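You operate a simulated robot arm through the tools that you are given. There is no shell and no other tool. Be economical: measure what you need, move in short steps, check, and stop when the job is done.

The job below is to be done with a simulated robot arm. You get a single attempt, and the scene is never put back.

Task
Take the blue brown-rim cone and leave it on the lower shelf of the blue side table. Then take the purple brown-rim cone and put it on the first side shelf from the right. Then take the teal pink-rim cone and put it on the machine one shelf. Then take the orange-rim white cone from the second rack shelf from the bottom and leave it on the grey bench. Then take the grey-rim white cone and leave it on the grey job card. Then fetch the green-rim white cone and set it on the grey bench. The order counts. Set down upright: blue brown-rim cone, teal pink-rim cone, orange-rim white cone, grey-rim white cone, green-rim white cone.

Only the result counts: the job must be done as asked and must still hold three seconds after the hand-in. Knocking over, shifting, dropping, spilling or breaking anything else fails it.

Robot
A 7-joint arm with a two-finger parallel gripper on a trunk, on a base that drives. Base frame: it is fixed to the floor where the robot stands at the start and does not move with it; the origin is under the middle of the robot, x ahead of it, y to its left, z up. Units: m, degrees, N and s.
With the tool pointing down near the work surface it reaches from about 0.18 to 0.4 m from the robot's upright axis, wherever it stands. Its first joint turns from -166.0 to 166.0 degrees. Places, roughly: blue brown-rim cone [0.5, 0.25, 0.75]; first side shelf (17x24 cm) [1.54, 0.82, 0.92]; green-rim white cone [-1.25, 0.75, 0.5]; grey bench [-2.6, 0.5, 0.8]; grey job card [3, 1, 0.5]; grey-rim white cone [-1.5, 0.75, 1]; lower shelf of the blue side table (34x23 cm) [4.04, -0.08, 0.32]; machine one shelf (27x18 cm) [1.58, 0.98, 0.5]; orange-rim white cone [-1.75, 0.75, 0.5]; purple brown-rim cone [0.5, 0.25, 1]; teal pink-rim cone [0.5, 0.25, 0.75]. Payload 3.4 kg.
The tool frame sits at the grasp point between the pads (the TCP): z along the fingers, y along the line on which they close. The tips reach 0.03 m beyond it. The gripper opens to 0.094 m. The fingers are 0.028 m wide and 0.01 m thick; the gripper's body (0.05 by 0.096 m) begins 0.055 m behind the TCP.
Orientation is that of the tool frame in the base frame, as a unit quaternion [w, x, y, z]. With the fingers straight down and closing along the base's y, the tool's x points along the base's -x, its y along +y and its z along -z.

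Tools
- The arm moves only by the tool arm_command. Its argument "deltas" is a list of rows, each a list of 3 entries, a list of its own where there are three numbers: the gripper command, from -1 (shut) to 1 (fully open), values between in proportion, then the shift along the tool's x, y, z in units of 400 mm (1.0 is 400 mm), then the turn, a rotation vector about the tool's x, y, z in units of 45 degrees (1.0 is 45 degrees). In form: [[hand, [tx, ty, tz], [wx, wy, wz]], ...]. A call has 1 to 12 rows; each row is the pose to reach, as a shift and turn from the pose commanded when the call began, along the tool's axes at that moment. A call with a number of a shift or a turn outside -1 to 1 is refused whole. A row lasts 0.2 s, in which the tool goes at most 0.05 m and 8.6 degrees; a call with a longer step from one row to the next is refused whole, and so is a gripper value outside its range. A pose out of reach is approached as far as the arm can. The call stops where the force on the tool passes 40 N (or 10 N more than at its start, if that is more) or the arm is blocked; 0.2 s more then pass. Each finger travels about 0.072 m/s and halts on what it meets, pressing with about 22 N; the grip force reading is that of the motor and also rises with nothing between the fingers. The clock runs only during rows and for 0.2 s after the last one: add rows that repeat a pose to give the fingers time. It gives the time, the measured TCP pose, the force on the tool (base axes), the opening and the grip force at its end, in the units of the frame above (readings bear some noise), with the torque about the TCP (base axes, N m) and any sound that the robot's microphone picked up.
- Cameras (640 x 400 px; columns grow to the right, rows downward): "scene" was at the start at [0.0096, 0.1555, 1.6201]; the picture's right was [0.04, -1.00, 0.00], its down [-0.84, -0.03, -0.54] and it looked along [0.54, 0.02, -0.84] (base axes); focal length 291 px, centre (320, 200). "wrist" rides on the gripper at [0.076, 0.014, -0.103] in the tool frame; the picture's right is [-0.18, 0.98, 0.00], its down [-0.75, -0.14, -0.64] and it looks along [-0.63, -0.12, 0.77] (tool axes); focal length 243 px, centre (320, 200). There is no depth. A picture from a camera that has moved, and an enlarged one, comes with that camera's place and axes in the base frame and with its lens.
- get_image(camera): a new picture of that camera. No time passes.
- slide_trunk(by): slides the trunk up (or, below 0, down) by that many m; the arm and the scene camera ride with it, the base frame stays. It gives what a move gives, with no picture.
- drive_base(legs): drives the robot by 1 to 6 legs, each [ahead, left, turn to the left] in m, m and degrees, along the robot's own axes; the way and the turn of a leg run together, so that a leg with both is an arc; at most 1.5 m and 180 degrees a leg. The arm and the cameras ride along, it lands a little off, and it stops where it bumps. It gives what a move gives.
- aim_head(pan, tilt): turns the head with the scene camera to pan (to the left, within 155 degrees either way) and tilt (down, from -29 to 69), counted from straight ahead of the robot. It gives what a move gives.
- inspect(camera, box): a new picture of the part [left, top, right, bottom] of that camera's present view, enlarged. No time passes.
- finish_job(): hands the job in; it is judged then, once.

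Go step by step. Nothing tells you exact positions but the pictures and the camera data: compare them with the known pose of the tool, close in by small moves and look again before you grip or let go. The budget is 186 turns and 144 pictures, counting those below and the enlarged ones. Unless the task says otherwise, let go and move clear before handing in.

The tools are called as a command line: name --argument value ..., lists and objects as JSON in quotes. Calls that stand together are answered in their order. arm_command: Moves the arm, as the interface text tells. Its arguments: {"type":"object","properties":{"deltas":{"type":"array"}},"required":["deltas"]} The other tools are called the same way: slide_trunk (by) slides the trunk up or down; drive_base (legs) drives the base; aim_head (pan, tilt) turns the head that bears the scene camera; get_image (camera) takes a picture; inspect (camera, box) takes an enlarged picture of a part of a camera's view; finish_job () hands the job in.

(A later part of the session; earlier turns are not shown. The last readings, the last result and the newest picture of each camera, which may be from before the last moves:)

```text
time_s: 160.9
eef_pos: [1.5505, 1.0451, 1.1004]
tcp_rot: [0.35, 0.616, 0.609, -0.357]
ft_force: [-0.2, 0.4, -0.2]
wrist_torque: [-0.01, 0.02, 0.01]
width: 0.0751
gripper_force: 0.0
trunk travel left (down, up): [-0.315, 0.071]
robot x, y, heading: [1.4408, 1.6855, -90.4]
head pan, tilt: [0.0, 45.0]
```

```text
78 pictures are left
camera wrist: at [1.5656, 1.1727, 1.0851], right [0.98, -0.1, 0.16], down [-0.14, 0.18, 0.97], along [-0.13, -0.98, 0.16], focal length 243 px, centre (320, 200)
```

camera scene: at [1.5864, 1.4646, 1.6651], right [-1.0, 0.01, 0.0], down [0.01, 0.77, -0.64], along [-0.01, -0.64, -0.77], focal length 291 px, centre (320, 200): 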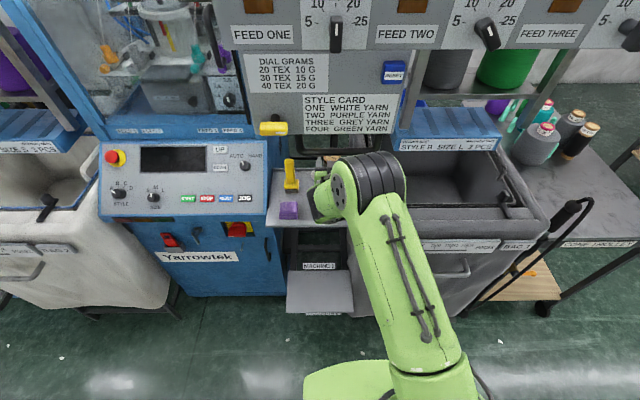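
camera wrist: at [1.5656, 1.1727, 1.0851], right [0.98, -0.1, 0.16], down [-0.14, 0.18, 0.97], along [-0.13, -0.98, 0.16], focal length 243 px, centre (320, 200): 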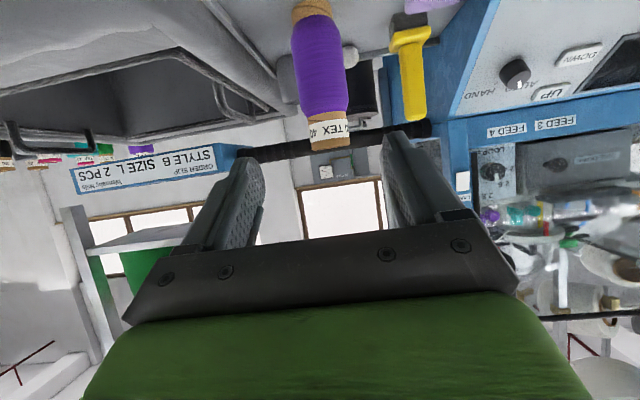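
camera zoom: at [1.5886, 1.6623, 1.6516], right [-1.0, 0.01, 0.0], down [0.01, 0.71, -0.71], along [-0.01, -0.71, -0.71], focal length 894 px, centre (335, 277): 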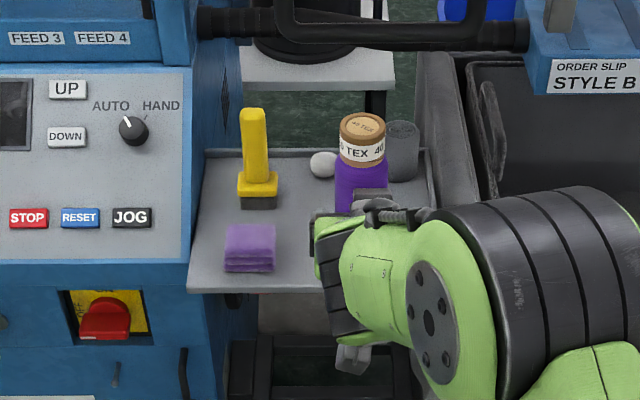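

Drive was refused (leg too long); purple is confirmed upright. I drive with shorter legs.

drive_base --legs '[[0, 0, 90.5], [-1.0, -0.24, 0], [-0.74, 0, 0], [0, -0.6, 0], [0, -0.62, 0]]'

inspect --camera "scene" --box '[230, 110, 400, 240]'

get_image --camera "wrist"

```text
time_s: 179.7
eef_pos: [0.3162, 0.3547, 1.0996]
tcp_rot: [0.499, 0.011, 0.866, -0.008]
ft_force: [-0.2, 0.0, -0.4]
wrist_torque: [0.04, 0.01, 0.03]
width: 0.0753
gripper_force: 0.0
trunk travel left (down, up): [-0.315, 0.071]
robot x, y, heading: [-0.3273, 0.2474, -1.5]
head pan, tilt: [0.0, 45.0]
```

```text
3.08 times, centred on (315, 175) of scene
camera zoom: at [-0.2983, 0.4023, 1.6517], right [-0.03, -1.0, 0.0], down [-0.71, 0.02, -0.71], along [0.71, -0.02, -0.71], focal length 894 px, centre (335, 277)
```

zoom: 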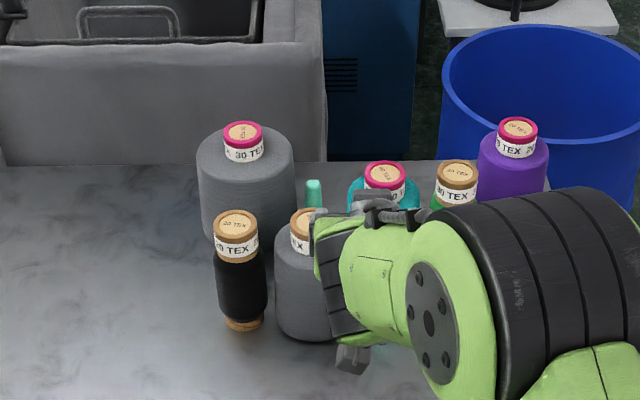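

```text
76 pictures are left
camera wrist: at [0.1889, 0.3719, 1.0852], right [0.12, 0.98, 0.16], down [-0.18, -0.13, 0.97], along [0.98, -0.14, 0.16], focal length 243 px, centre (320, 200)
```

wrist: 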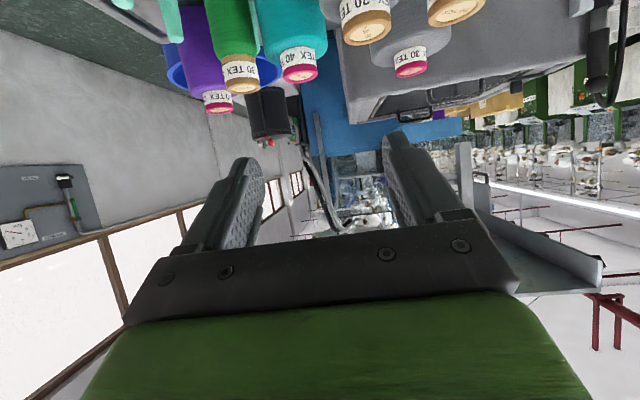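

Teal's cap top is at [0.577, 0.317, 0.956]. I drive so the gripper is above it, at height.

drive_base --legs '[[0.255, -0.054, 1.5]]'

get_image --camera "wrist"

aim_head --pan 0 --tilt 60

inspect --camera "scene" --box '[240, 80, 400, 200]'

```text
time_s: 181.6
eef_pos: [0.5696, 0.3142, 1.0998]
tcp_rot: [0.499, -0.002, 0.866, -0.001]
ft_force: [0.4, 0.4, 0.3]
wrist_torque: [-0.06, 0.0, 0.01]
width: 0.0751
gripper_force: 0.0
trunk travel left (down, up): [-0.315, 0.071]
robot x, y, heading: [-0.0656, 0.1943, 0.0]
head pan, tilt: [0.0, 45.0]
```

```text
75 pictures are left
camera wrist: at [0.4425, 0.3283, 1.0848], right [0.09, 0.98, 0.16], down [-0.18, -0.14, 0.97], along [0.98, -0.12, 0.16], focal length 243 px, centre (320, 200)
```

wrist: 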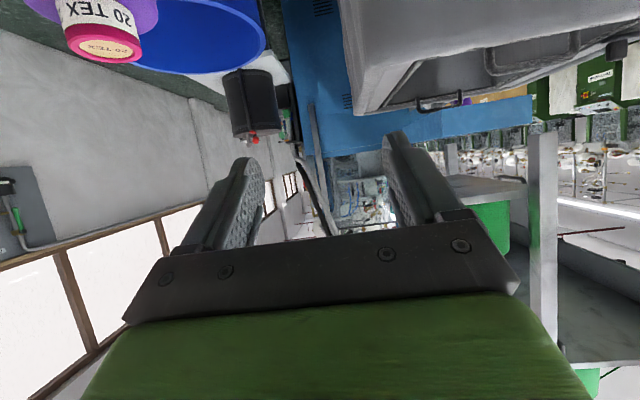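

```text
time_s: 182.4
eef_pos: [0.57, 0.3154, 1.1]
tcp_rot: [0.5, -0.002, 0.866, -0.001]
ft_force: [0.2, 0.6, -0.1]
wrist_torque: [0.04, 0.01, 0.0]
width: 0.075
gripper_force: 0.1
trunk travel left (down, up): [-0.315, 0.071]
robot x, y, heading: [-0.0658, 0.1951, -0.1]
head pan, tilt: [0.0, 60.0]
```

```text
3.33 times, centred on (320, 140) of scene
camera zoom: at [-0.0611, 0.3462, 1.6322], right [0.0, -1.0, 0.0], down [-0.87, 0.0, -0.5], along [0.5, 0.0, -0.87], focal length 969 px, centre (320, 400)
```

zoom: 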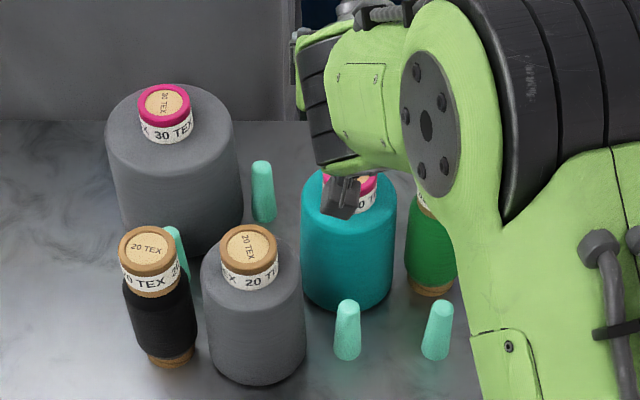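

The camera housing would pass close to a peg, so I steepen the tool to 45° and descend halfway.

arm_command --deltas '[[0.6, [0, 0.002, 0], [0, 0.167, 0]], [0.6, [0, 0.002, 0], [0, 0.333, 0]], [0.6, [0, 0.002, 0], [0, 0.333, 0]]]'

arm_command --deltas '[[0.6, [0.06, 0.002, 0.062], [0, 0, 0]], [0.6, [0.12, 0.004, 0.125], [0, 0, 0]], [0.6, [0.18, 0.004, 0.187], [0, 0, 0]], [0.6, [0.18, 0.004, 0.187], [0, 0, 0]]]'

get_image --camera "wrist"

inspect --camera "scene" --box '[240, 80, 400, 200]'

```text
time_s: 183.2
eef_pos: [0.57, 0.3157, 1.1008]
tcp_rot: [0.381, -0.002, 0.925, -0.001]
ft_force: [-0.2, 0.0, 0.4]
wrist_torque: [-0.02, 0.0, 0.02]
width: 0.0754
gripper_force: 0.1
trunk travel left (down, up): [-0.315, 0.071]
robot x, y, heading: [-0.0663, 0.1937, 0.0]
head pan, tilt: [0.0, 60.0]
```

```text
time_s: 184.2
eef_pos: [0.5704, 0.3164, 0.9966]
tcp_rot: [0.382, -0.001, 0.924, -0.002]
ft_force: [0.8, -0.4, -0.4]
wrist_torque: [-0.04, 0.01, 0.01]
width: 0.0751
gripper_force: 0.1
trunk travel left (down, up): [-0.315, 0.071]
robot x, y, heading: [-0.0689, 0.1929, -0.0]
head pan, tilt: [0.0, 60.0]
```

```text
73 pictures are left
camera wrist: at [0.4434, 0.3302, 1.0148], right [0.13, 0.98, 0.13], down [0.08, -0.14, 0.99], along [0.99, -0.12, -0.1], focal length 243 px, centre (320, 200)
```

wrist: 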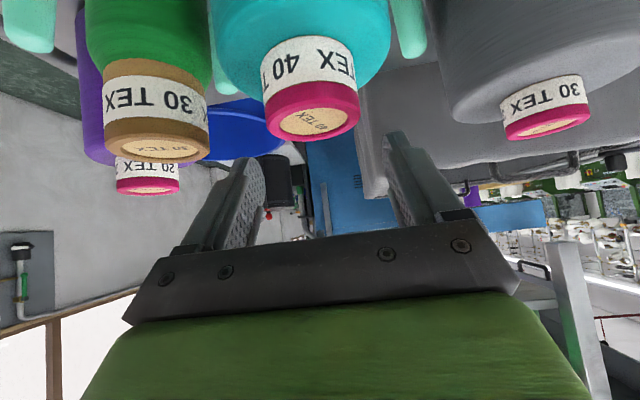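

```text
3.33 times, centred on (320, 140) of scene
camera zoom: at [-0.0614, 0.3459, 1.6322], right [0.0, -1.0, 0.0], down [-0.87, 0.0, -0.5], along [0.5, 0.0, -0.87], focal length 969 px, centre (320, 400)
```

zoom: 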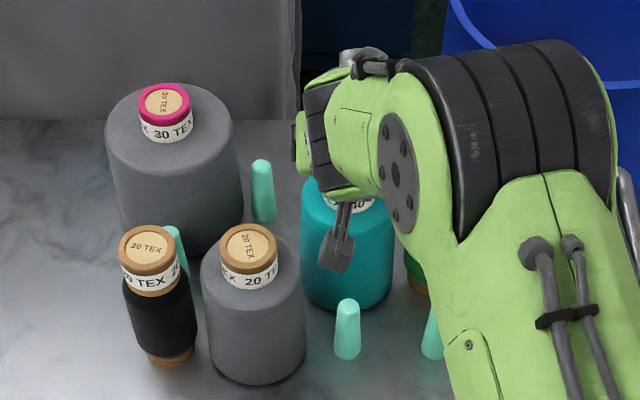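

Aligned with the teal neck. I descend to z≈0.962 and close.

arm_command --deltas '[[0.6, [0.03, 0.002, 0.034], [0, 0, 0]], [0.6, [0.059, 0.002, 0.064], [0, 0, 0]], [0.6, [0.059, 0.002, 0.064], [0, 0, 0]]]'

get_image --camera "wrist"

```text
time_s: 185.0
eef_pos: [0.5725, 0.3173, 0.9621]
tcp_rot: [0.382, -0.001, 0.924, -0.001]
ft_force: [-0.1, 1.2, 2.3]
wrist_torque: [0.1, -0.06, 0.01]
width: 0.0752
gripper_force: 0.6
trunk travel left (down, up): [-0.315, 0.071]
robot x, y, heading: [-0.0695, 0.1917, 0.3]
head pan, tilt: [0.0, 60.0]
```

```text
71 pictures are left
camera wrist: at [0.4454, 0.3311, 0.9798], right [0.13, 0.98, 0.13], down [0.08, -0.14, 0.99], along [0.99, -0.12, -0.1], focal length 243 px, centre (320, 200)
```

wrist: 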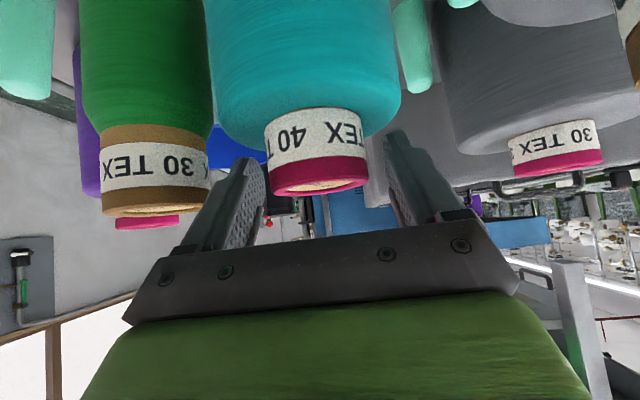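

Slight touch; I raise 2 mm and close the grip.

arm_command --deltas '[[0.6, [-0.004, 0, -0.004], [0, 0, 0]], [0, [-0.004, 0, -0.004], [0, 0, 0]], [-1, [-0.004, 0, -0.004], [0, 0, 0]], [-1, [-0.004, 0, -0.004], [0, 0, 0]], [-1, [-0.004, 0, -0.004], [0, 0, 0]], [-1, [-0.004, 0, -0.004], [0, 0, 0]]]'

get_image --camera "wrist"

```text
time_s: 186.4
eef_pos: [0.5724, 0.3173, 0.9622]
tcp_rot: [0.382, -0.001, 0.924, -0.001]
ft_force: [-1.1, 0.0, -1.1]
wrist_torque: [0.03, 0.07, -0.02]
width: 0.052
gripper_force: 22.3
trunk travel left (down, up): [-0.315, 0.071]
robot x, y, heading: [-0.0679, 0.1917, -0.4]
head pan, tilt: [0.0, 60.0]
```

```text
70 pictures are left
camera wrist: at [0.4451, 0.3312, 0.9818], right [0.13, 0.98, 0.13], down [0.08, -0.14, 0.99], along [0.99, -0.12, -0.1], focal length 243 px, centre (320, 200)
```

wrist: 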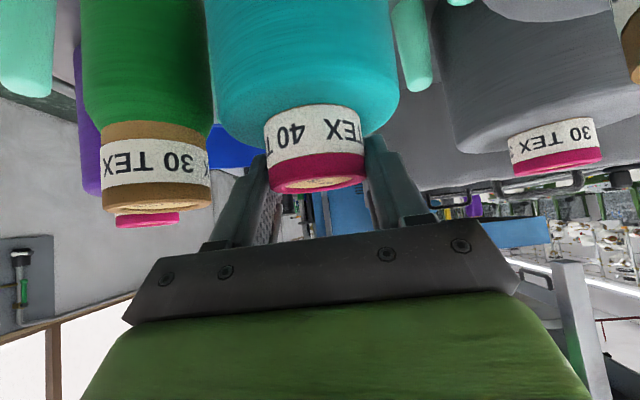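

Gripped at 52 mm. I lift straight up 12 cm.

arm_command --deltas '[[-1, [-0.053, 0, -0.053], [0, 0, 0]], [-1, [-0.106, 0, -0.106], [0, 0, 0]], [-1, [-0.159, 0, -0.159], [0, 0, 0]], [-1, [-0.212, 0, -0.212], [0, 0, 0]], [-1, [-0.212, 0, -0.212], [0, 0, 0]]]'

get_image --camera "wrist"

get_image --camera "scene"

```text
time_s: 187.6
eef_pos: [0.5735, 0.3187, 1.082]
tcp_rot: [0.381, -0.001, 0.924, -0.001]
ft_force: [-0.2, 0.1, -3.3]
wrist_torque: [0.01, -0.05, 0.02]
width: 0.0521
gripper_force: 21.9
trunk travel left (down, up): [-0.315, 0.071]
robot x, y, heading: [-0.064, 0.1963, -0.2]
head pan, tilt: [0.0, 60.0]
```

```text
69 pictures are left
camera wrist: at [0.4465, 0.3323, 1.1012], right [0.13, 0.98, 0.13], down [0.08, -0.14, 0.99], along [0.99, -0.12, -0.1], focal length 243 px, centre (320, 200)
```

wrist: 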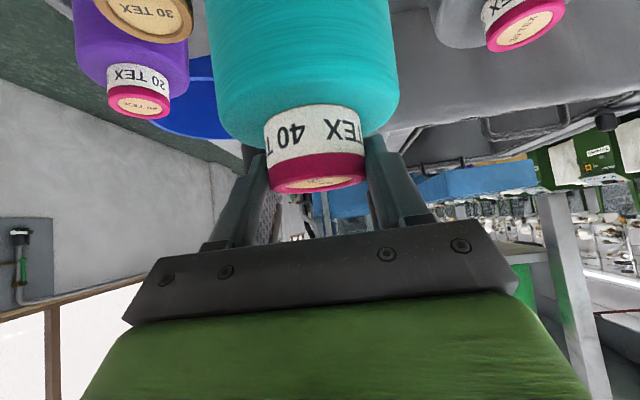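

```text
68 pictures are left
camera scene: at [-0.0597, 0.3464, 1.6321], right [0.0, -1.0, 0.0], down [-0.87, 0.0, -0.5], along [0.5, 0.0, -0.87], focal length 291 px, centre (320, 200)
```

scene: 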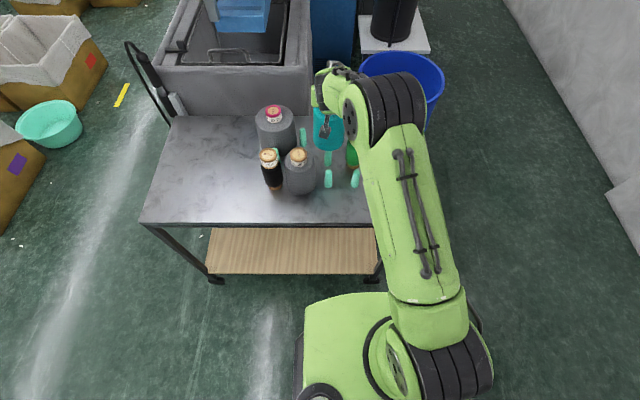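

Teal is up. I raise the trunk and carry it around to the machine lane.

slide_trunk --by 0.07

drive_base --legs '[[-0.27, 0, 0.2], [0, 0.62, 0], [0, 0.62, 0], [0.9, 0.1, 0], [0.89, 0.14, 0], [0, 0, -90]]'

aim_head --pan 0 --tilt 55

get_image --camera "scene"

```text
time_s: 188.7
eef_pos: [0.5728, 0.3187, 1.1531]
tcp_rot: [0.381, -0.002, 0.924, -0.001]
ft_force: [-0.2, 0.5, -2.4]
wrist_torque: [-0.02, -0.01, -0.02]
width: 0.0518
gripper_force: 21.8
trunk travel left (down, up): [-0.385, 0.001]
robot x, y, heading: [-0.0686, 0.1918, -0.2]
head pan, tilt: [0.0, 60.0]
```

```text
time_s: 209.2
eef_pos: [1.5701, 1.036, 1.1513]
tcp_rot: [0.269, 0.652, 0.655, -0.271]
ft_force: [-0.8, 0.2, -3.6]
wrist_torque: [-0.02, -0.01, 0.0]
width: 0.0511
gripper_force: 21.6
trunk travel left (down, up): [-0.385, 0.001]
robot x, y, heading: [1.4416, 1.6775, -89.9]
head pan, tilt: [0.0, 60.0]
```

```text
time_s: 209.9
eef_pos: [1.5705, 1.0346, 1.1522]
tcp_rot: [0.27, 0.651, 0.656, -0.27]
ft_force: [-0.3, -0.1, -2.7]
wrist_torque: [0.0, 0.0, -0.05]
width: 0.051
gripper_force: 21.9
trunk travel left (down, up): [-0.385, 0.001]
robot x, y, heading: [1.4436, 1.6738, -89.7]
head pan, tilt: [0.0, 55.0]
```

```text
67 pictures are left
camera scene: at [1.5952, 1.6645, 1.7079], right [-1.0, 0.0, 0.0], down [0.0, 0.82, -0.57], along [0.0, -0.57, -0.82], focal length 291 px, centre (320, 200)
```

scene: 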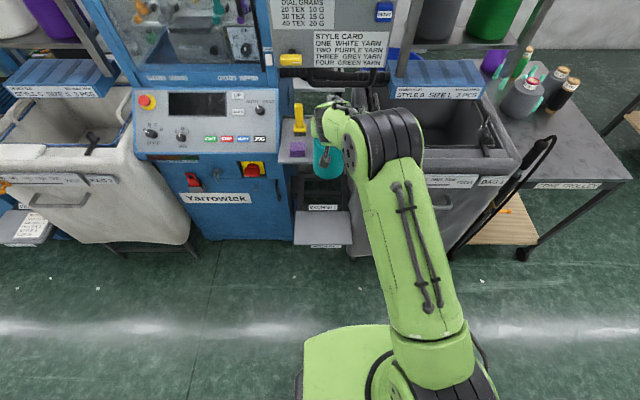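

The low shelf is visible (y 0.88–1.075, x 1.455–1.71). I align over it clear of the side shelf and lower the trunk.

drive_base --legs '[[0.03, 0.022, 0]]'

slide_trunk --by -0.2

get_image --camera "scene"

get_image --camera "wrist"

```text
time_s: 210.8
eef_pos: [1.5907, 1.006, 1.1523]
tcp_rot: [0.269, 0.652, 0.655, -0.271]
ft_force: [-0.1, 0.1, -4.1]
wrist_torque: [-0.03, -0.03, 0.0]
width: 0.0514
gripper_force: 21.9
trunk travel left (down, up): [-0.385, 0.001]
robot x, y, heading: [1.4648, 1.6455, -89.8]
head pan, tilt: [0.0, 55.0]
```

```text
time_s: 212.9
eef_pos: [1.5919, 1.0061, 0.9521]
tcp_rot: [0.269, 0.652, 0.656, -0.27]
ft_force: [-0.1, -0.4, -2.7]
wrist_torque: [0.0, 0.02, -0.01]
width: 0.0514
gripper_force: 21.6
trunk travel left (down, up): [-0.185, 0.201]
robot x, y, heading: [1.4684, 1.6456, -89.6]
head pan, tilt: [0.0, 55.0]
```

```text
66 pictures are left
camera scene: at [1.6169, 1.6352, 1.5085], right [-1.0, 0.0, 0.0], down [0.0, 0.82, -0.57], along [0.0, -0.57, -0.82], focal length 291 px, centre (320, 200)
```

scene: 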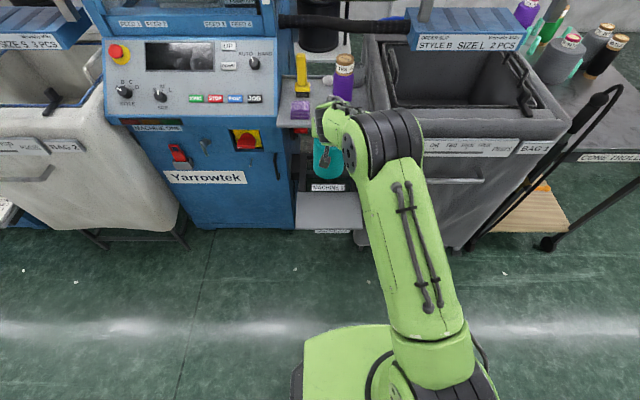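

```text
65 pictures are left
camera wrist: at [1.6045, 1.1321, 0.9716], right [0.98, -0.13, 0.13], down [-0.14, -0.08, 0.99], along [-0.12, -0.99, -0.1], focal length 243 px, centre (320, 200)
```

wrist: 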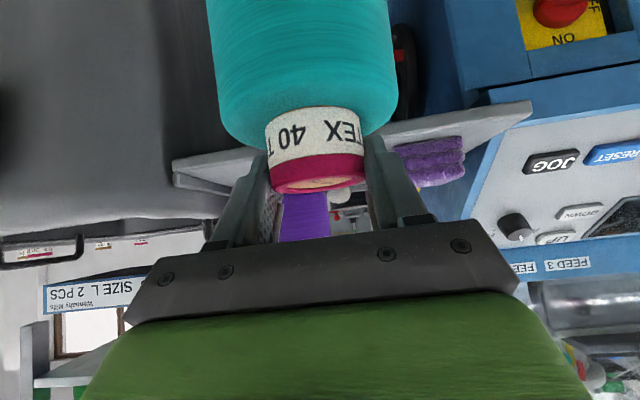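

Clear of the side shelf. I continue lowering.

slide_trunk --by -0.183

arm_command --deltas '[[-1, [0.05, 0, 0.05], [0, 0, 0]], [-1, [0.1, 0, 0.1], [0, 0, 0]], [-1, [0.14, 0, 0.14], [0, 0, 0]], [-1, [0.14, 0, 0.14], [0, 0, 0]]]'

get_image --camera "scene"

get_image --camera "wrist"

```text
time_s: 214.9
eef_pos: [1.5912, 1.006, 0.769]
tcp_rot: [0.268, 0.652, 0.656, -0.27]
ft_force: [-0.5, -0.6, -3.3]
wrist_torque: [0.03, -0.02, 0.01]
width: 0.0509
gripper_force: 22.4
trunk travel left (down, up): [-0.002, 0.384]
robot x, y, heading: [1.4619, 1.6508, -89.7]
head pan, tilt: [0.0, 55.0]
```

```text
time_s: 215.9
eef_pos: [1.5908, 1.006, 0.6903]
tcp_rot: [0.268, 0.652, 0.655, -0.27]
ft_force: [0.0, 0.8, -2.4]
wrist_torque: [0.04, 0.01, -0.02]
width: 0.051
gripper_force: 21.9
trunk travel left (down, up): [-0.002, 0.384]
robot x, y, heading: [1.4634, 1.6486, -90.1]
head pan, tilt: [0.0, 55.0]
```

```text
64 pictures are left
camera scene: at [1.6169, 1.6351, 1.3259], right [-1.0, 0.0, 0.0], down [0.0, 0.82, -0.57], along [0.0, -0.57, -0.82], focal length 291 px, centre (320, 200)
```

scene: 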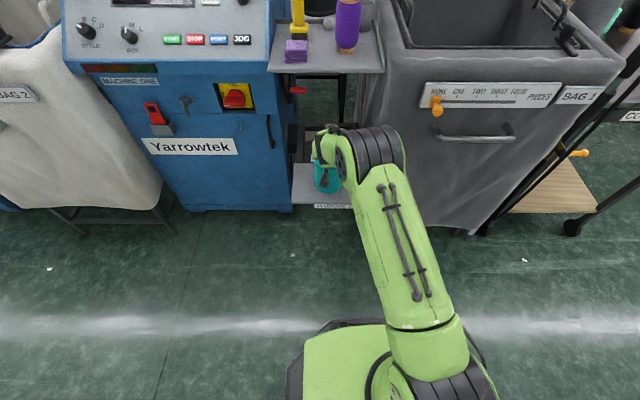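

```text
63 pictures are left
camera wrist: at [1.6045, 1.1318, 0.7092], right [0.98, -0.13, 0.13], down [-0.14, -0.08, 0.99], along [-0.12, -0.99, -0.1], focal length 243 px, centre (320, 200)
```

wrist: 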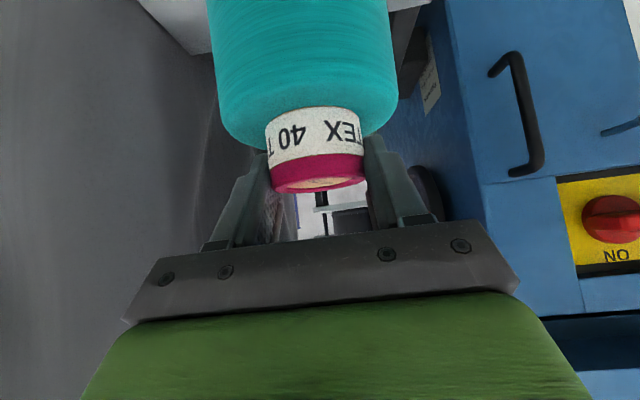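

Directly over the shelf. I lower in small steps to contact.

arm_command --deltas '[[-1, [0.018, 0, 0.018], [0, 0, 0]], [-1, [0.028, 0, 0.028], [0, 0, 0]], [-1, [0.028, 0, 0.028], [0, 0, 0]]]'

arm_command --deltas '[[-1, [0.008, 0, 0.008], [0, 0, 0]], [-1, [0.008, 0, 0.008], [0, 0, 0]]]'

arm_command --deltas '[[-1, [0.006, 0, 0.006], [0, 0, 0]], [-1, [0.006, 0, 0.006], [0, 0, 0]]]'

```text
time_s: 216.7
eef_pos: [1.5909, 1.0059, 0.6742]
tcp_rot: [0.269, 0.652, 0.655, -0.27]
ft_force: [1.1, -1.0, -3.2]
wrist_torque: [0.03, 0.02, 0.02]
width: 0.0511
gripper_force: 22.2
trunk travel left (down, up): [-0.002, 0.384]
robot x, y, heading: [1.463, 1.6469, -89.6]
head pan, tilt: [0.0, 55.0]
```

```text
time_s: 217.3
eef_pos: [1.5906, 1.0053, 0.6689]
tcp_rot: [0.269, 0.652, 0.656, -0.269]
ft_force: [-0.1, 0.9, -2.7]
wrist_torque: [0.02, -0.01, -0.02]
width: 0.051
gripper_force: 21.7
trunk travel left (down, up): [-0.002, 0.384]
robot x, y, heading: [1.4654, 1.6455, -89.8]
head pan, tilt: [0.0, 55.0]
```

```text
time_s: 217.9
eef_pos: [1.5913, 1.0055, 0.6666]
tcp_rot: [0.269, 0.653, 0.655, -0.27]
ft_force: [0.6, 0.4, -2.6]
wrist_torque: [0.04, -0.01, 0.01]
width: 0.0509
gripper_force: 21.6
trunk travel left (down, up): [-0.002, 0.384]
robot x, y, heading: [1.4651, 1.6449, -89.8]
head pan, tilt: [0.0, 55.0]
```

arm_command --deltas '[[-1, [0.006, 0, 0.006], [0, 0, 0]], [-1, [0.006, 0, 0.006], [0, 0, 0]]]'

arm_command --deltas '[[-1, [0.005, 0, 0.005], [0, 0, 0]], [-1, [0.005, 0, 0.005], [0, 0, 0]]]'

arm_command --deltas '[[-1, [0.004, 0, 0.004], [0, 0, 0]], [-1, [0.004, 0, 0.004], [0, 0, 0]]]'

```text
time_s: 218.5
eef_pos: [1.5916, 1.0057, 0.6623]
tcp_rot: [0.27, 0.652, 0.655, -0.27]
ft_force: [0.4, 0.1, -2.2]
wrist_torque: [-0.02, -0.03, 0.01]
width: 0.051
gripper_force: 22.3
trunk travel left (down, up): [-0.002, 0.384]
robot x, y, heading: [1.4644, 1.6517, -89.8]
head pan, tilt: [0.0, 55.0]
```

```text
time_s: 219.1
eef_pos: [1.5908, 1.0073, 0.6628]
tcp_rot: [0.271, 0.652, 0.654, -0.272]
ft_force: [-0.3, 2.9, 9.5]
wrist_torque: [0.35, 0.02, -0.02]
width: 0.0511
gripper_force: 21.8
trunk travel left (down, up): [-0.002, 0.384]
robot x, y, heading: [1.4667, 1.6457, -89.7]
head pan, tilt: [0.0, 55.0]
```

```text
time_s: 219.7
eef_pos: [1.5921, 1.0079, 0.6615]
tcp_rot: [0.271, 0.651, 0.654, -0.272]
ft_force: [-0.4, 3.0, 20.2]
wrist_torque: [0.11, 0.0, -0.04]
width: 0.0512
gripper_force: 22.0
trunk travel left (down, up): [-0.002, 0.384]
robot x, y, heading: [1.4649, 1.6469, -89.9]
head pan, tilt: [0.0, 55.0]
```

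Seated firmly. I ease off the pressure then open.

arm_command --deltas '[[-1, [-0.004, 0, -0.004], [0, 0, 0]], [-1, [-0.007, 0, -0.007], [0, 0, 0]], [0.3, [-0.007, 0, -0.007], [0, 0, 0]], [0.6, [-0.007, 0, -0.007], [0, 0, 0]], [0.6, [-0.007, 0, -0.007], [0, 0, 0]]]'

get_image --camera "wrist"

```text
time_s: 220.9
eef_pos: [1.5907, 1.007, 0.6621]
tcp_rot: [0.268, 0.652, 0.656, -0.27]
ft_force: [0.2, -0.5, 0.2]
wrist_torque: [-0.01, 0.0, 0.0]
width: 0.0751
gripper_force: 0.0
trunk travel left (down, up): [-0.002, 0.384]
robot x, y, heading: [1.4658, 1.6457, -90.1]
head pan, tilt: [0.0, 55.0]
```

```text
62 pictures are left
camera wrist: at [1.6044, 1.1332, 0.6811], right [0.98, -0.13, 0.13], down [-0.14, -0.08, 0.99], along [-0.11, -0.99, -0.1], focal length 243 px, centre (320, 200)
```

wrist: 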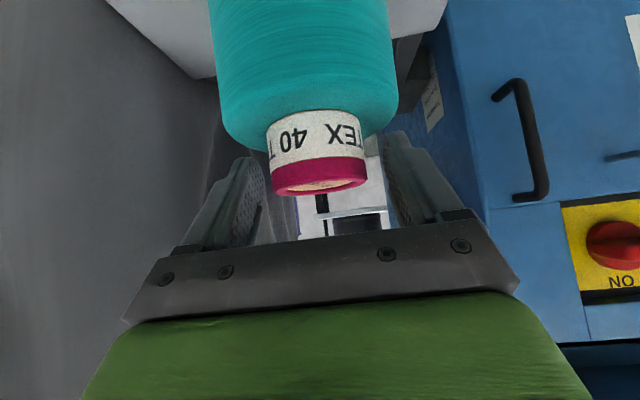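

Released cleanly. I retreat along the tool axis and check.

arm_command --deltas '[[0.6, [0, 0, -0.1], [0, 0, 0]], [0.6, [0, 0, -0.2], [0, 0, 0]], [0.6, [0, 0, -0.3], [0, 0, 0]], [0.6, [0, 0, -0.3], [0, 0, 0]]]'

get_image --camera "wrist"

```text
time_s: 221.9
eef_pos: [1.5907, 1.092, 0.747]
tcp_rot: [0.27, 0.652, 0.655, -0.271]
ft_force: [0.5, 0.4, 0.1]
wrist_torque: [0.0, -0.01, 0.0]
width: 0.0753
gripper_force: 0.0
trunk travel left (down, up): [-0.002, 0.384]
robot x, y, heading: [1.4643, 1.6414, -89.7]
head pan, tilt: [0.0, 55.0]
```

```text
61 pictures are left
camera wrist: at [1.604, 1.2181, 0.7668], right [0.98, -0.13, 0.13], down [-0.14, -0.08, 0.99], along [-0.12, -0.99, -0.1], focal length 243 px, centre (320, 200)
```

wrist: 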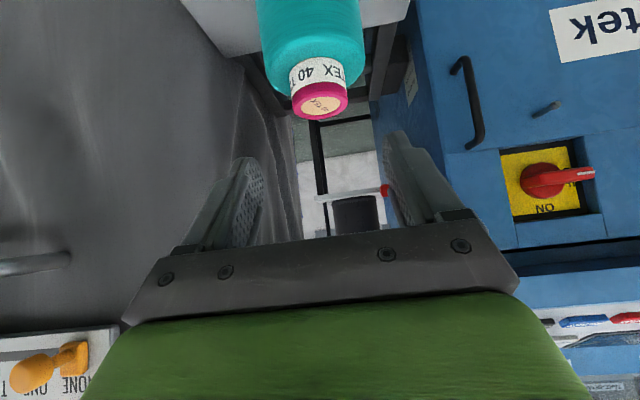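

Teal is upright on the machine one shelf. I head to the rack next: raise trunk, turn and drive back down the lane.

slide_trunk --by 0.3

drive_base --legs '[[0, 0, -90], [1.4, 0.15, 0]]'

aim_head --pan 10 --tilt 30

get_image --camera "scene"

```text
time_s: 224.9
eef_pos: [1.5902, 1.0915, 1.0476]
tcp_rot: [0.268, 0.653, 0.655, -0.27]
ft_force: [-0.2, 0.3, 0.5]
wrist_torque: [0.02, 0.02, 0.01]
width: 0.075
gripper_force: 0.1
trunk travel left (down, up): [-0.302, 0.084]
robot x, y, heading: [1.4654, 1.6444, -89.7]
head pan, tilt: [0.0, 55.0]
```

```text
time_s: 235.8
eef_pos: [-0.4816, 1.3958, 1.0467]
tcp_rot: [-0.004, 0.924, -0.005, -0.381]
ft_force: [-0.8, -0.2, -0.5]
wrist_torque: [0.01, -0.02, 0.02]
width: 0.0753
gripper_force: 0.1
trunk travel left (down, up): [-0.302, 0.084]
robot x, y, heading: [0.0738, 1.5146, 179.0]
head pan, tilt: [0.0, 55.0]
```

```text
time_s: 236.6
eef_pos: [-0.4811, 1.3958, 1.0463]
tcp_rot: [-0.003, 0.924, -0.004, -0.382]
ft_force: [0.4, 0.1, 0.1]
wrist_torque: [-0.01, -0.03, -0.01]
width: 0.0752
gripper_force: 0.0
trunk travel left (down, up): [-0.302, 0.084]
robot x, y, heading: [0.0754, 1.5121, 179.4]
head pan, tilt: [10.0, 30.0]
```

```text
60 pictures are left
camera scene: at [0.0432, 1.3465, 1.661], right [-0.16, 0.99, 0.0], down [0.49, 0.08, -0.87], along [-0.85, -0.14, -0.5], focal length 291 px, centre (320, 200)
```

scene: 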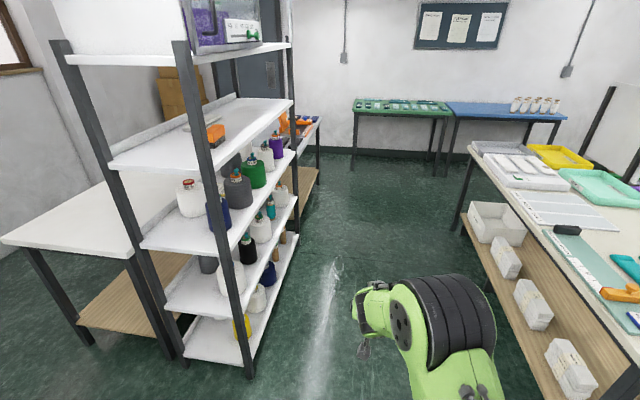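

The rack's open face is on this lane side. I zoom in on its shelves and the far bench.

inspect --camera "scene" --box '[140, 110, 330, 370]'

inspect --camera "scene" --box '[250, 80, 470, 220]'

```text
1.54 times, centred on (235, 240) of scene
camera zoom: at [0.0432, 1.3465, 1.661], right [-0.16, 0.99, 0.0], down [0.49, 0.08, -0.87], along [-0.85, -0.14, -0.5], focal length 447 px, centre (451, 138)
```

zoom: 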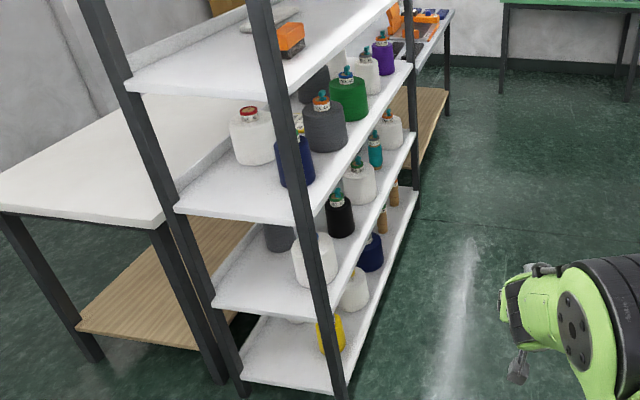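

```text
2.86 times, centred on (360, 150) of scene
camera zoom: at [0.0432, 1.3465, 1.661], right [-0.16, 0.99, 0.0], down [0.49, 0.08, -0.87], along [-0.85, -0.14, -0.5], focal length 830 px, centre (206, 343)
```

zoom: 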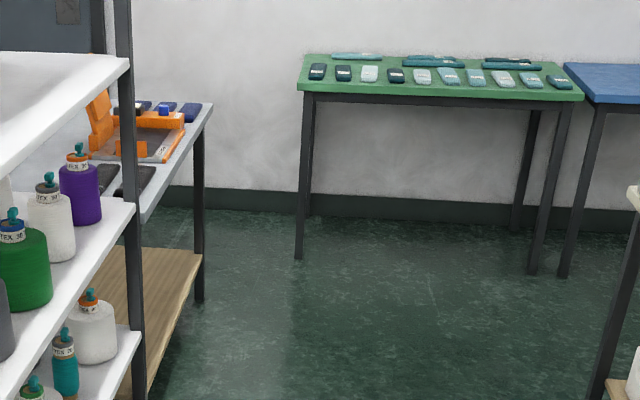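

The orange-rim white cone is the farthest one on the second shelf from the bottom; green-rim on the same shelf; grey-rim on the third. I drive along the rack and face it.

drive_base --legs '[[1.0, -0.08, 0.6], [0.9, -0.06, 0], [0, 0, 90]]'

aim_head --pan 0 --tilt 40

get_image --camera "scene"

get_image --camera "wrist"

```text
time_s: 250.0
eef_pos: [-1.7163, 1.1045, 1.0474]
tcp_rot: [0.267, 0.657, 0.65, -0.273]
ft_force: [0.5, -0.1, 0.0]
wrist_torque: [0.02, -0.03, 0.02]
width: 0.0752
gripper_force: 0.1
trunk travel left (down, up): [-0.302, 0.084]
robot x, y, heading: [-1.8379, 1.659, -90.6]
head pan, tilt: [10.0, 30.0]
```

```text
time_s: 250.7
eef_pos: [-1.7169, 1.1046, 1.0472]
tcp_rot: [0.267, 0.658, 0.649, -0.274]
ft_force: [0.6, 0.7, -0.5]
wrist_torque: [0.0, 0.04, -0.02]
width: 0.0753
gripper_force: 0.1
trunk travel left (down, up): [-0.302, 0.084]
robot x, y, heading: [-1.8346, 1.66, -90.7]
head pan, tilt: [0.0, 40.0]
```

```text
57 pictures are left
camera scene: at [-1.6831, 1.6352, 1.6458], right [-1.0, 0.01, 0.0], down [0.01, 0.64, -0.77], along [-0.01, -0.77, -0.64], focal length 291 px, centre (320, 200)
```

scene: 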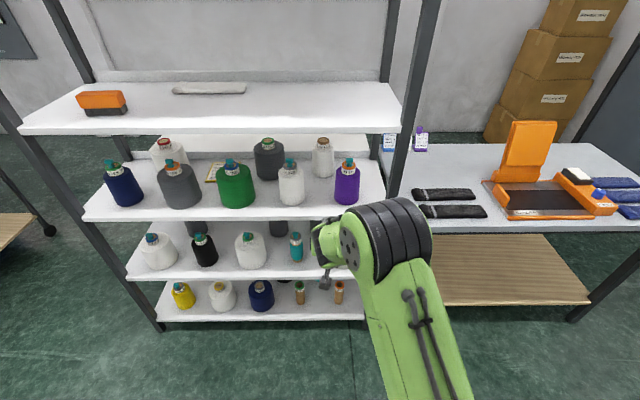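

```text
56 pictures are left
camera wrist: at [-1.702, 1.2305, 1.0657], right [0.98, -0.14, 0.13], down [-0.14, -0.08, 0.99], along [-0.13, -0.99, -0.1], focal length 243 px, centre (320, 200)
```

wrist: 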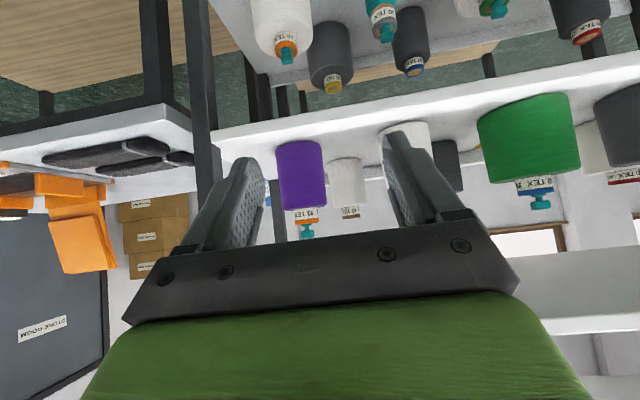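

I zoom in to identify the rims on the two shelves.

inspect --camera "scene" --box '[130, 130, 370, 290]'

inspect --camera "wrist" --box '[230, 0, 540, 120]'

```text
2.50 times, centred on (250, 210) of scene
camera zoom: at [-1.6831, 1.6352, 1.6458], right [-1.0, 0.01, 0.0], down [0.01, 0.64, -0.77], along [-0.01, -0.77, -0.64], focal length 726 px, centre (495, 175)
```

zoom: 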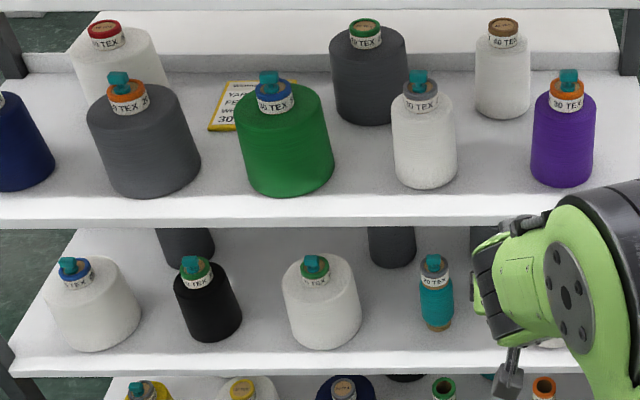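

```text
2.06 times, centred on (385, 60) of wrist
camera zoom: at [-1.702, 1.2305, 1.0657], right [0.98, -0.14, 0.13], down [-0.14, -0.08, 0.99], along [-0.13, -0.99, -0.1], focal length 501 px, centre (186, 489)
```

zoom: 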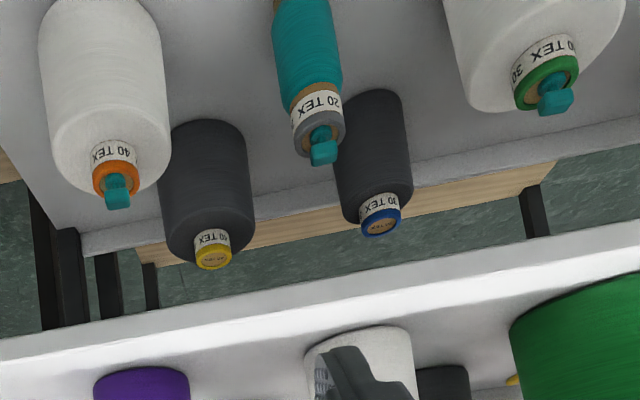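

Orange-rim cap is about [−1.81, 0.668, 0.615], with ~0.2 m of space above it under shelf 3. I align in x, flatten the tool to 30° and lower the trunk.

drive_base --legs '[[0, -0.098, 0.7]]'

arm_command --deltas '[[0.7, [-0.006, 0, 0.065], [0, -0.167, 0]], [0.7, [-0.012, 0, 0.13], [0, -0.333, 0]], [0.7, [-0.018, 0, 0.194], [0, -0.333, 0]], [0.7, [-0.018, 0, 0.194], [0, -0.333, 0]]]'

slide_trunk --by -0.3

get_image --camera "wrist"

get_image --camera "scene"

```text
time_s: 251.9
eef_pos: [-1.8074, 1.1065, 1.0469]
tcp_rot: [0.269, 0.653, 0.654, -0.271]
ft_force: [-0.6, -0.2, 0.0]
wrist_torque: [0.02, -0.02, 0.0]
width: 0.0753
gripper_force: 0.0
trunk travel left (down, up): [-0.302, 0.084]
robot x, y, heading: [-1.9311, 1.6593, -90.1]
head pan, tilt: [0.0, 40.0]
```

```text
time_s: 252.9
eef_pos: [-1.8067, 1.0484, 0.9978]
tcp_rot: [0.352, 0.612, 0.614, -0.354]
ft_force: [-0.1, 0.4, -0.9]
wrist_torque: [0.0, 0.0, -0.02]
width: 0.08
gripper_force: 0.1
trunk travel left (down, up): [-0.302, 0.084]
robot x, y, heading: [-1.9316, 1.6603, -89.8]
head pan, tilt: [0.0, 40.0]
```

```text
time_s: 255.9
eef_pos: [-1.8072, 1.0474, 0.6983]
tcp_rot: [0.352, 0.612, 0.613, -0.354]
ft_force: [-0.4, 0.8, -0.7]
wrist_torque: [0.0, 0.01, -0.03]
width: 0.0801
gripper_force: 0.0
trunk travel left (down, up): [-0.002, 0.384]
robot x, y, heading: [-1.9328, 1.6621, -90.1]
head pan, tilt: [0.0, 40.0]
```

```text
53 pictures are left
camera wrist: at [-1.7941, 1.1743, 0.6838], right [0.98, -0.09, 0.16], down [-0.14, 0.18, 0.97], along [-0.12, -0.98, 0.16], focal length 243 px, centre (320, 200)
```

wrist: 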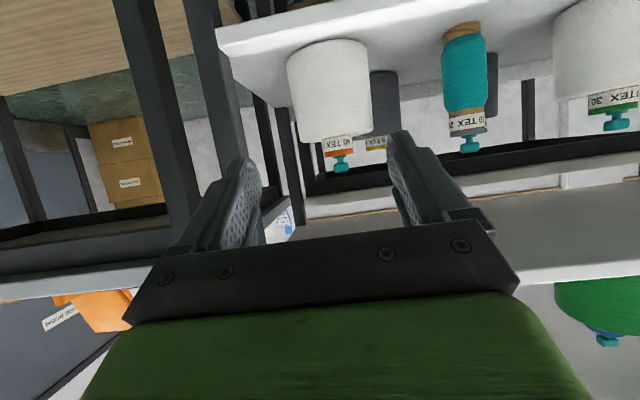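

```text
52 pictures are left
camera scene: at [-1.7799, 1.6377, 1.3465], right [-1.0, 0.0, 0.0], down [0.0, 0.64, -0.77], along [0.0, -0.77, -0.64], focal length 291 px, centre (320, 200)
```

scene: 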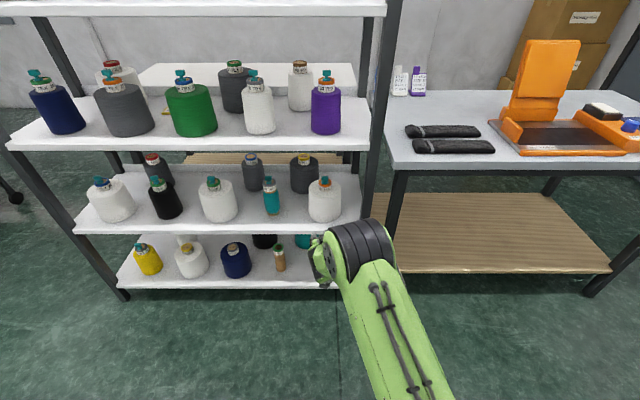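

Refined: the orange neck is at about [−1.80, 0.727], z 0.647–0.684; shelf 3's lower front edge is at y 0.83, z 0.88. I flatten the tool to 15° so the elbow stays clear, and drop to neck height.

arm_command --deltas '[[0.7, [-0.01, 0, 0.08], [0, -0.167, 0]], [0.7, [-0.023, 0, 0.16], [0, -0.333, 0]], [0.7, [-0.023, 0, 0.16], [0, -0.333, 0]]]'

drive_base --legs '[[0.12, 0, 0]]'

get_image --camera "wrist"

get_image --camera "scene"

```text
time_s: 256.7
eef_pos: [-1.8083, 0.9871, 0.674]
tcp_rot: [0.428, 0.561, 0.562, -0.431]
ft_force: [0.2, -0.6, -0.3]
wrist_torque: [0.0, 0.04, -0.03]
width: 0.0799
gripper_force: 0.0
trunk travel left (down, up): [-0.002, 0.384]
robot x, y, heading: [-1.9302, 1.659, -90.1]
head pan, tilt: [0.0, 40.0]
```

```text
time_s: 257.9
eef_pos: [-1.808, 0.8672, 0.6739]
tcp_rot: [0.428, 0.561, 0.563, -0.43]
ft_force: [0.1, -0.8, 0.2]
wrist_torque: [0.0, -0.04, -0.01]
width: 0.0798
gripper_force: 0.0
trunk travel left (down, up): [-0.002, 0.384]
robot x, y, heading: [-1.9318, 1.5399, -89.9]
head pan, tilt: [0.0, 40.0]
```

```text
51 pictures are left
camera wrist: at [-1.795, 0.9854, 0.6269], right [0.98, -0.05, 0.17], down [-0.14, 0.42, 0.9], along [-0.12, -0.91, 0.41], focal length 243 px, centre (320, 200)
```

wrist: 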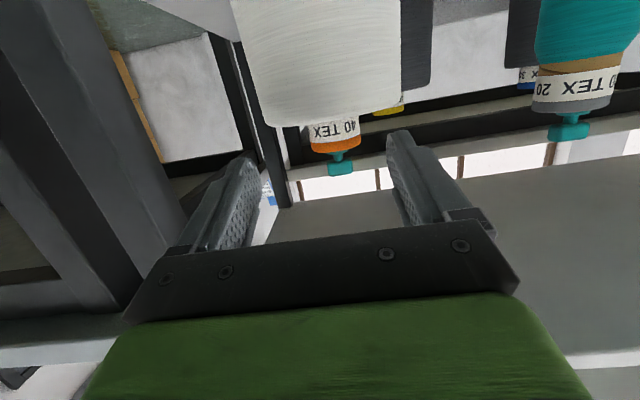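

```text
50 pictures are left
camera scene: at [-1.7799, 1.5166, 1.3465], right [-1.0, 0.0, 0.0], down [0.0, 0.64, -0.77], along [0.0, -0.77, -0.64], focal length 291 px, centre (320, 200)
```

scene: 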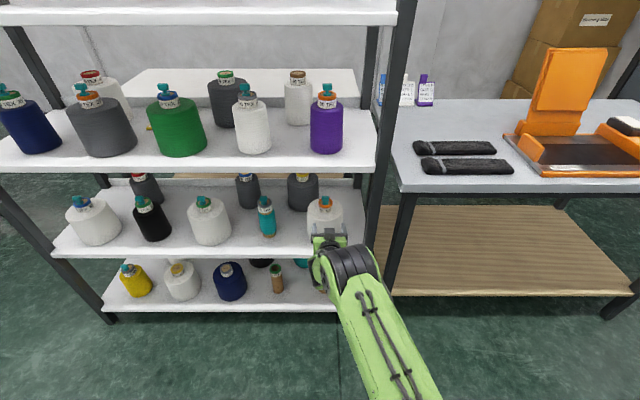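

Neck refined to y 0.733, z 0.655–0.688. I extend the arm 7 cm (keeps the elbow back), raising 5 mm, and look again.

arm_command --deltas '[[0.7, [-0.035, 0.01, 0.08], [0, 0, 0]], [0.7, [-0.057, 0.018, 0.166], [0, 0, 0]], [0.7, [-0.057, 0.018, 0.166], [0, 0, 0]]]'

get_image --camera "wrist"

inspect --camera "scene" --box '[260, 160, 420, 290]'

```text
time_s: 258.7
eef_pos: [-1.8026, 0.7963, 0.678]
tcp_rot: [0.428, 0.561, 0.563, -0.431]
ft_force: [-0.8, -0.2, -0.2]
wrist_torque: [0.05, -0.03, 0.02]
width: 0.0798
gripper_force: 0.1
trunk travel left (down, up): [-0.002, 0.384]
robot x, y, heading: [-1.9305, 1.5397, -90.2]
head pan, tilt: [0.0, 40.0]
```

```text
49 pictures are left
camera wrist: at [-1.7881, 0.9156, 0.6315], right [0.98, -0.05, 0.17], down [-0.14, 0.42, 0.9], along [-0.12, -0.91, 0.41], focal length 243 px, centre (320, 200)
```

wrist: 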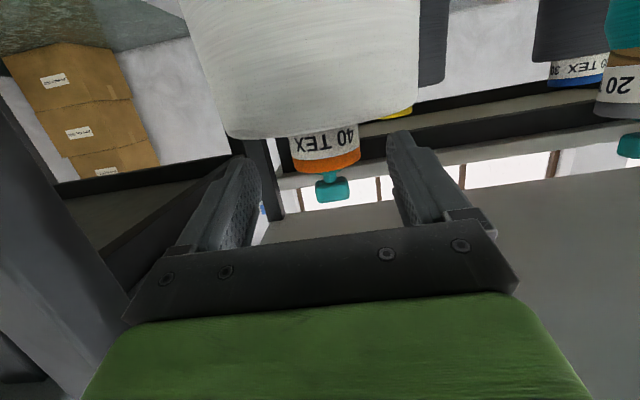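

```text
3.08 times, centred on (340, 225) of scene
camera zoom: at [-1.7799, 1.517, 1.3466], right [-1.0, 0.0, 0.0], down [0.0, 0.64, -0.77], along [0.0, -0.77, -0.64], focal length 894 px, centre (258, 123)
```

zoom: 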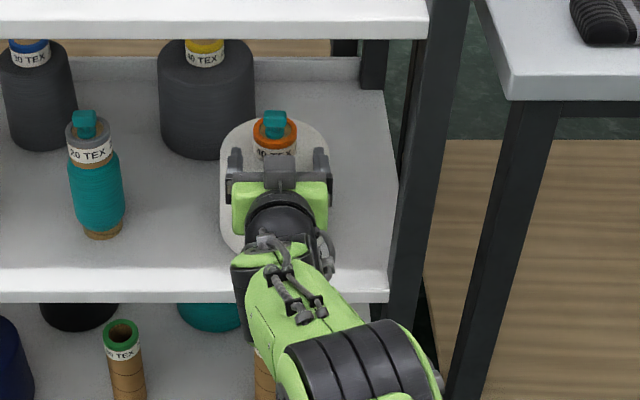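

Good clearance. I drive forward 6.3 cm to put the neck between the pads.

drive_base --legs '[[0.062, 0, 0]]'

get_image --camera "wrist"

inspect --camera "scene" --box '[280, 170, 380, 250]'

```text
time_s: 259.7
eef_pos: [-1.8017, 0.735, 0.6779]
tcp_rot: [0.428, 0.562, 0.561, -0.432]
ft_force: [0.9, 0.1, -0.5]
wrist_torque: [-0.01, -0.01, -0.01]
width: 0.0798
gripper_force: 0.1
trunk travel left (down, up): [-0.002, 0.384]
robot x, y, heading: [-1.9324, 1.4759, -89.8]
head pan, tilt: [0.0, 40.0]
```

```text
47 pictures are left
camera wrist: at [-1.7883, 0.8534, 0.6313], right [0.98, -0.05, 0.17], down [-0.14, 0.42, 0.9], along [-0.12, -0.91, 0.41], focal length 243 px, centre (320, 200)
```

wrist: 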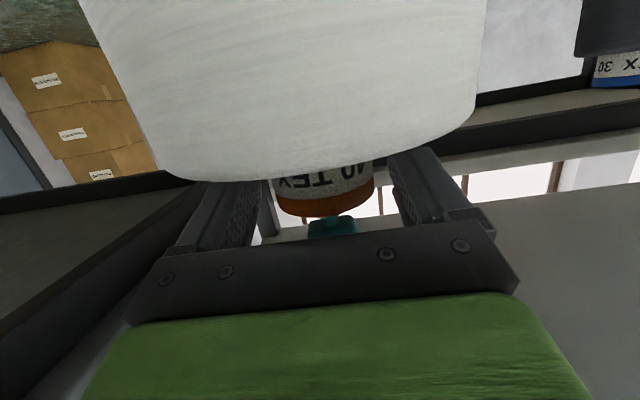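

```text
5.00 times, centred on (330, 210) of scene
camera zoom: at [-1.7799, 1.4544, 1.3465], right [-1.0, 0.0, 0.0], down [0.0, 0.64, -0.77], along [0.0, -0.77, -0.64], focal length 1453 px, centre (270, 150)
```

zoom: 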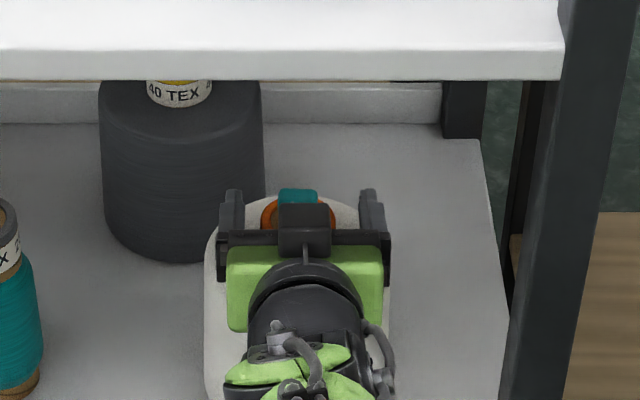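

Slightly more forward (6 mm), then close.

arm_command --deltas '[[0.7, [-0.004, 0.002, 0.016], [0, 0, 0]], [0, [-0.004, 0.002, 0.016], [0, 0, 0]], [-1, [-0.004, 0.002, 0.016], [0, 0, 0]], [-1, [-0.004, 0.002, 0.016], [0, 0, 0]], [-1, [-0.004, 0.002, 0.016], [0, 0, 0]], [-1, [-0.004, 0.002, 0.016], [0, 0, 0]]]'

get_image --camera "wrist"

```text
time_s: 261.1
eef_pos: [-1.8, 0.7295, 0.6781]
tcp_rot: [0.428, 0.561, 0.562, -0.431]
ft_force: [2.7, -0.4, 1.7]
wrist_torque: [0.04, -0.1, -0.05]
width: 0.0539
gripper_force: 22.3
trunk travel left (down, up): [-0.002, 0.384]
robot x, y, heading: [-1.9328, 1.4772, -90.1]
head pan, tilt: [0.0, 40.0]
```

```text
45 pictures are left
camera wrist: at [-1.7871, 0.8471, 0.6313], right [0.98, -0.05, 0.17], down [-0.14, 0.42, 0.9], along [-0.12, -0.91, 0.41], focal length 243 px, centre (320, 200)
```

wrist: 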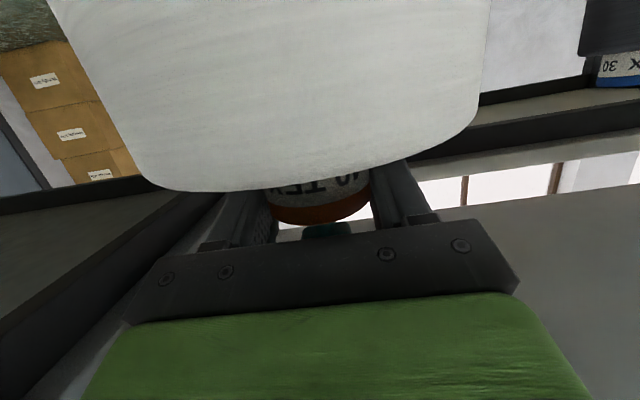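

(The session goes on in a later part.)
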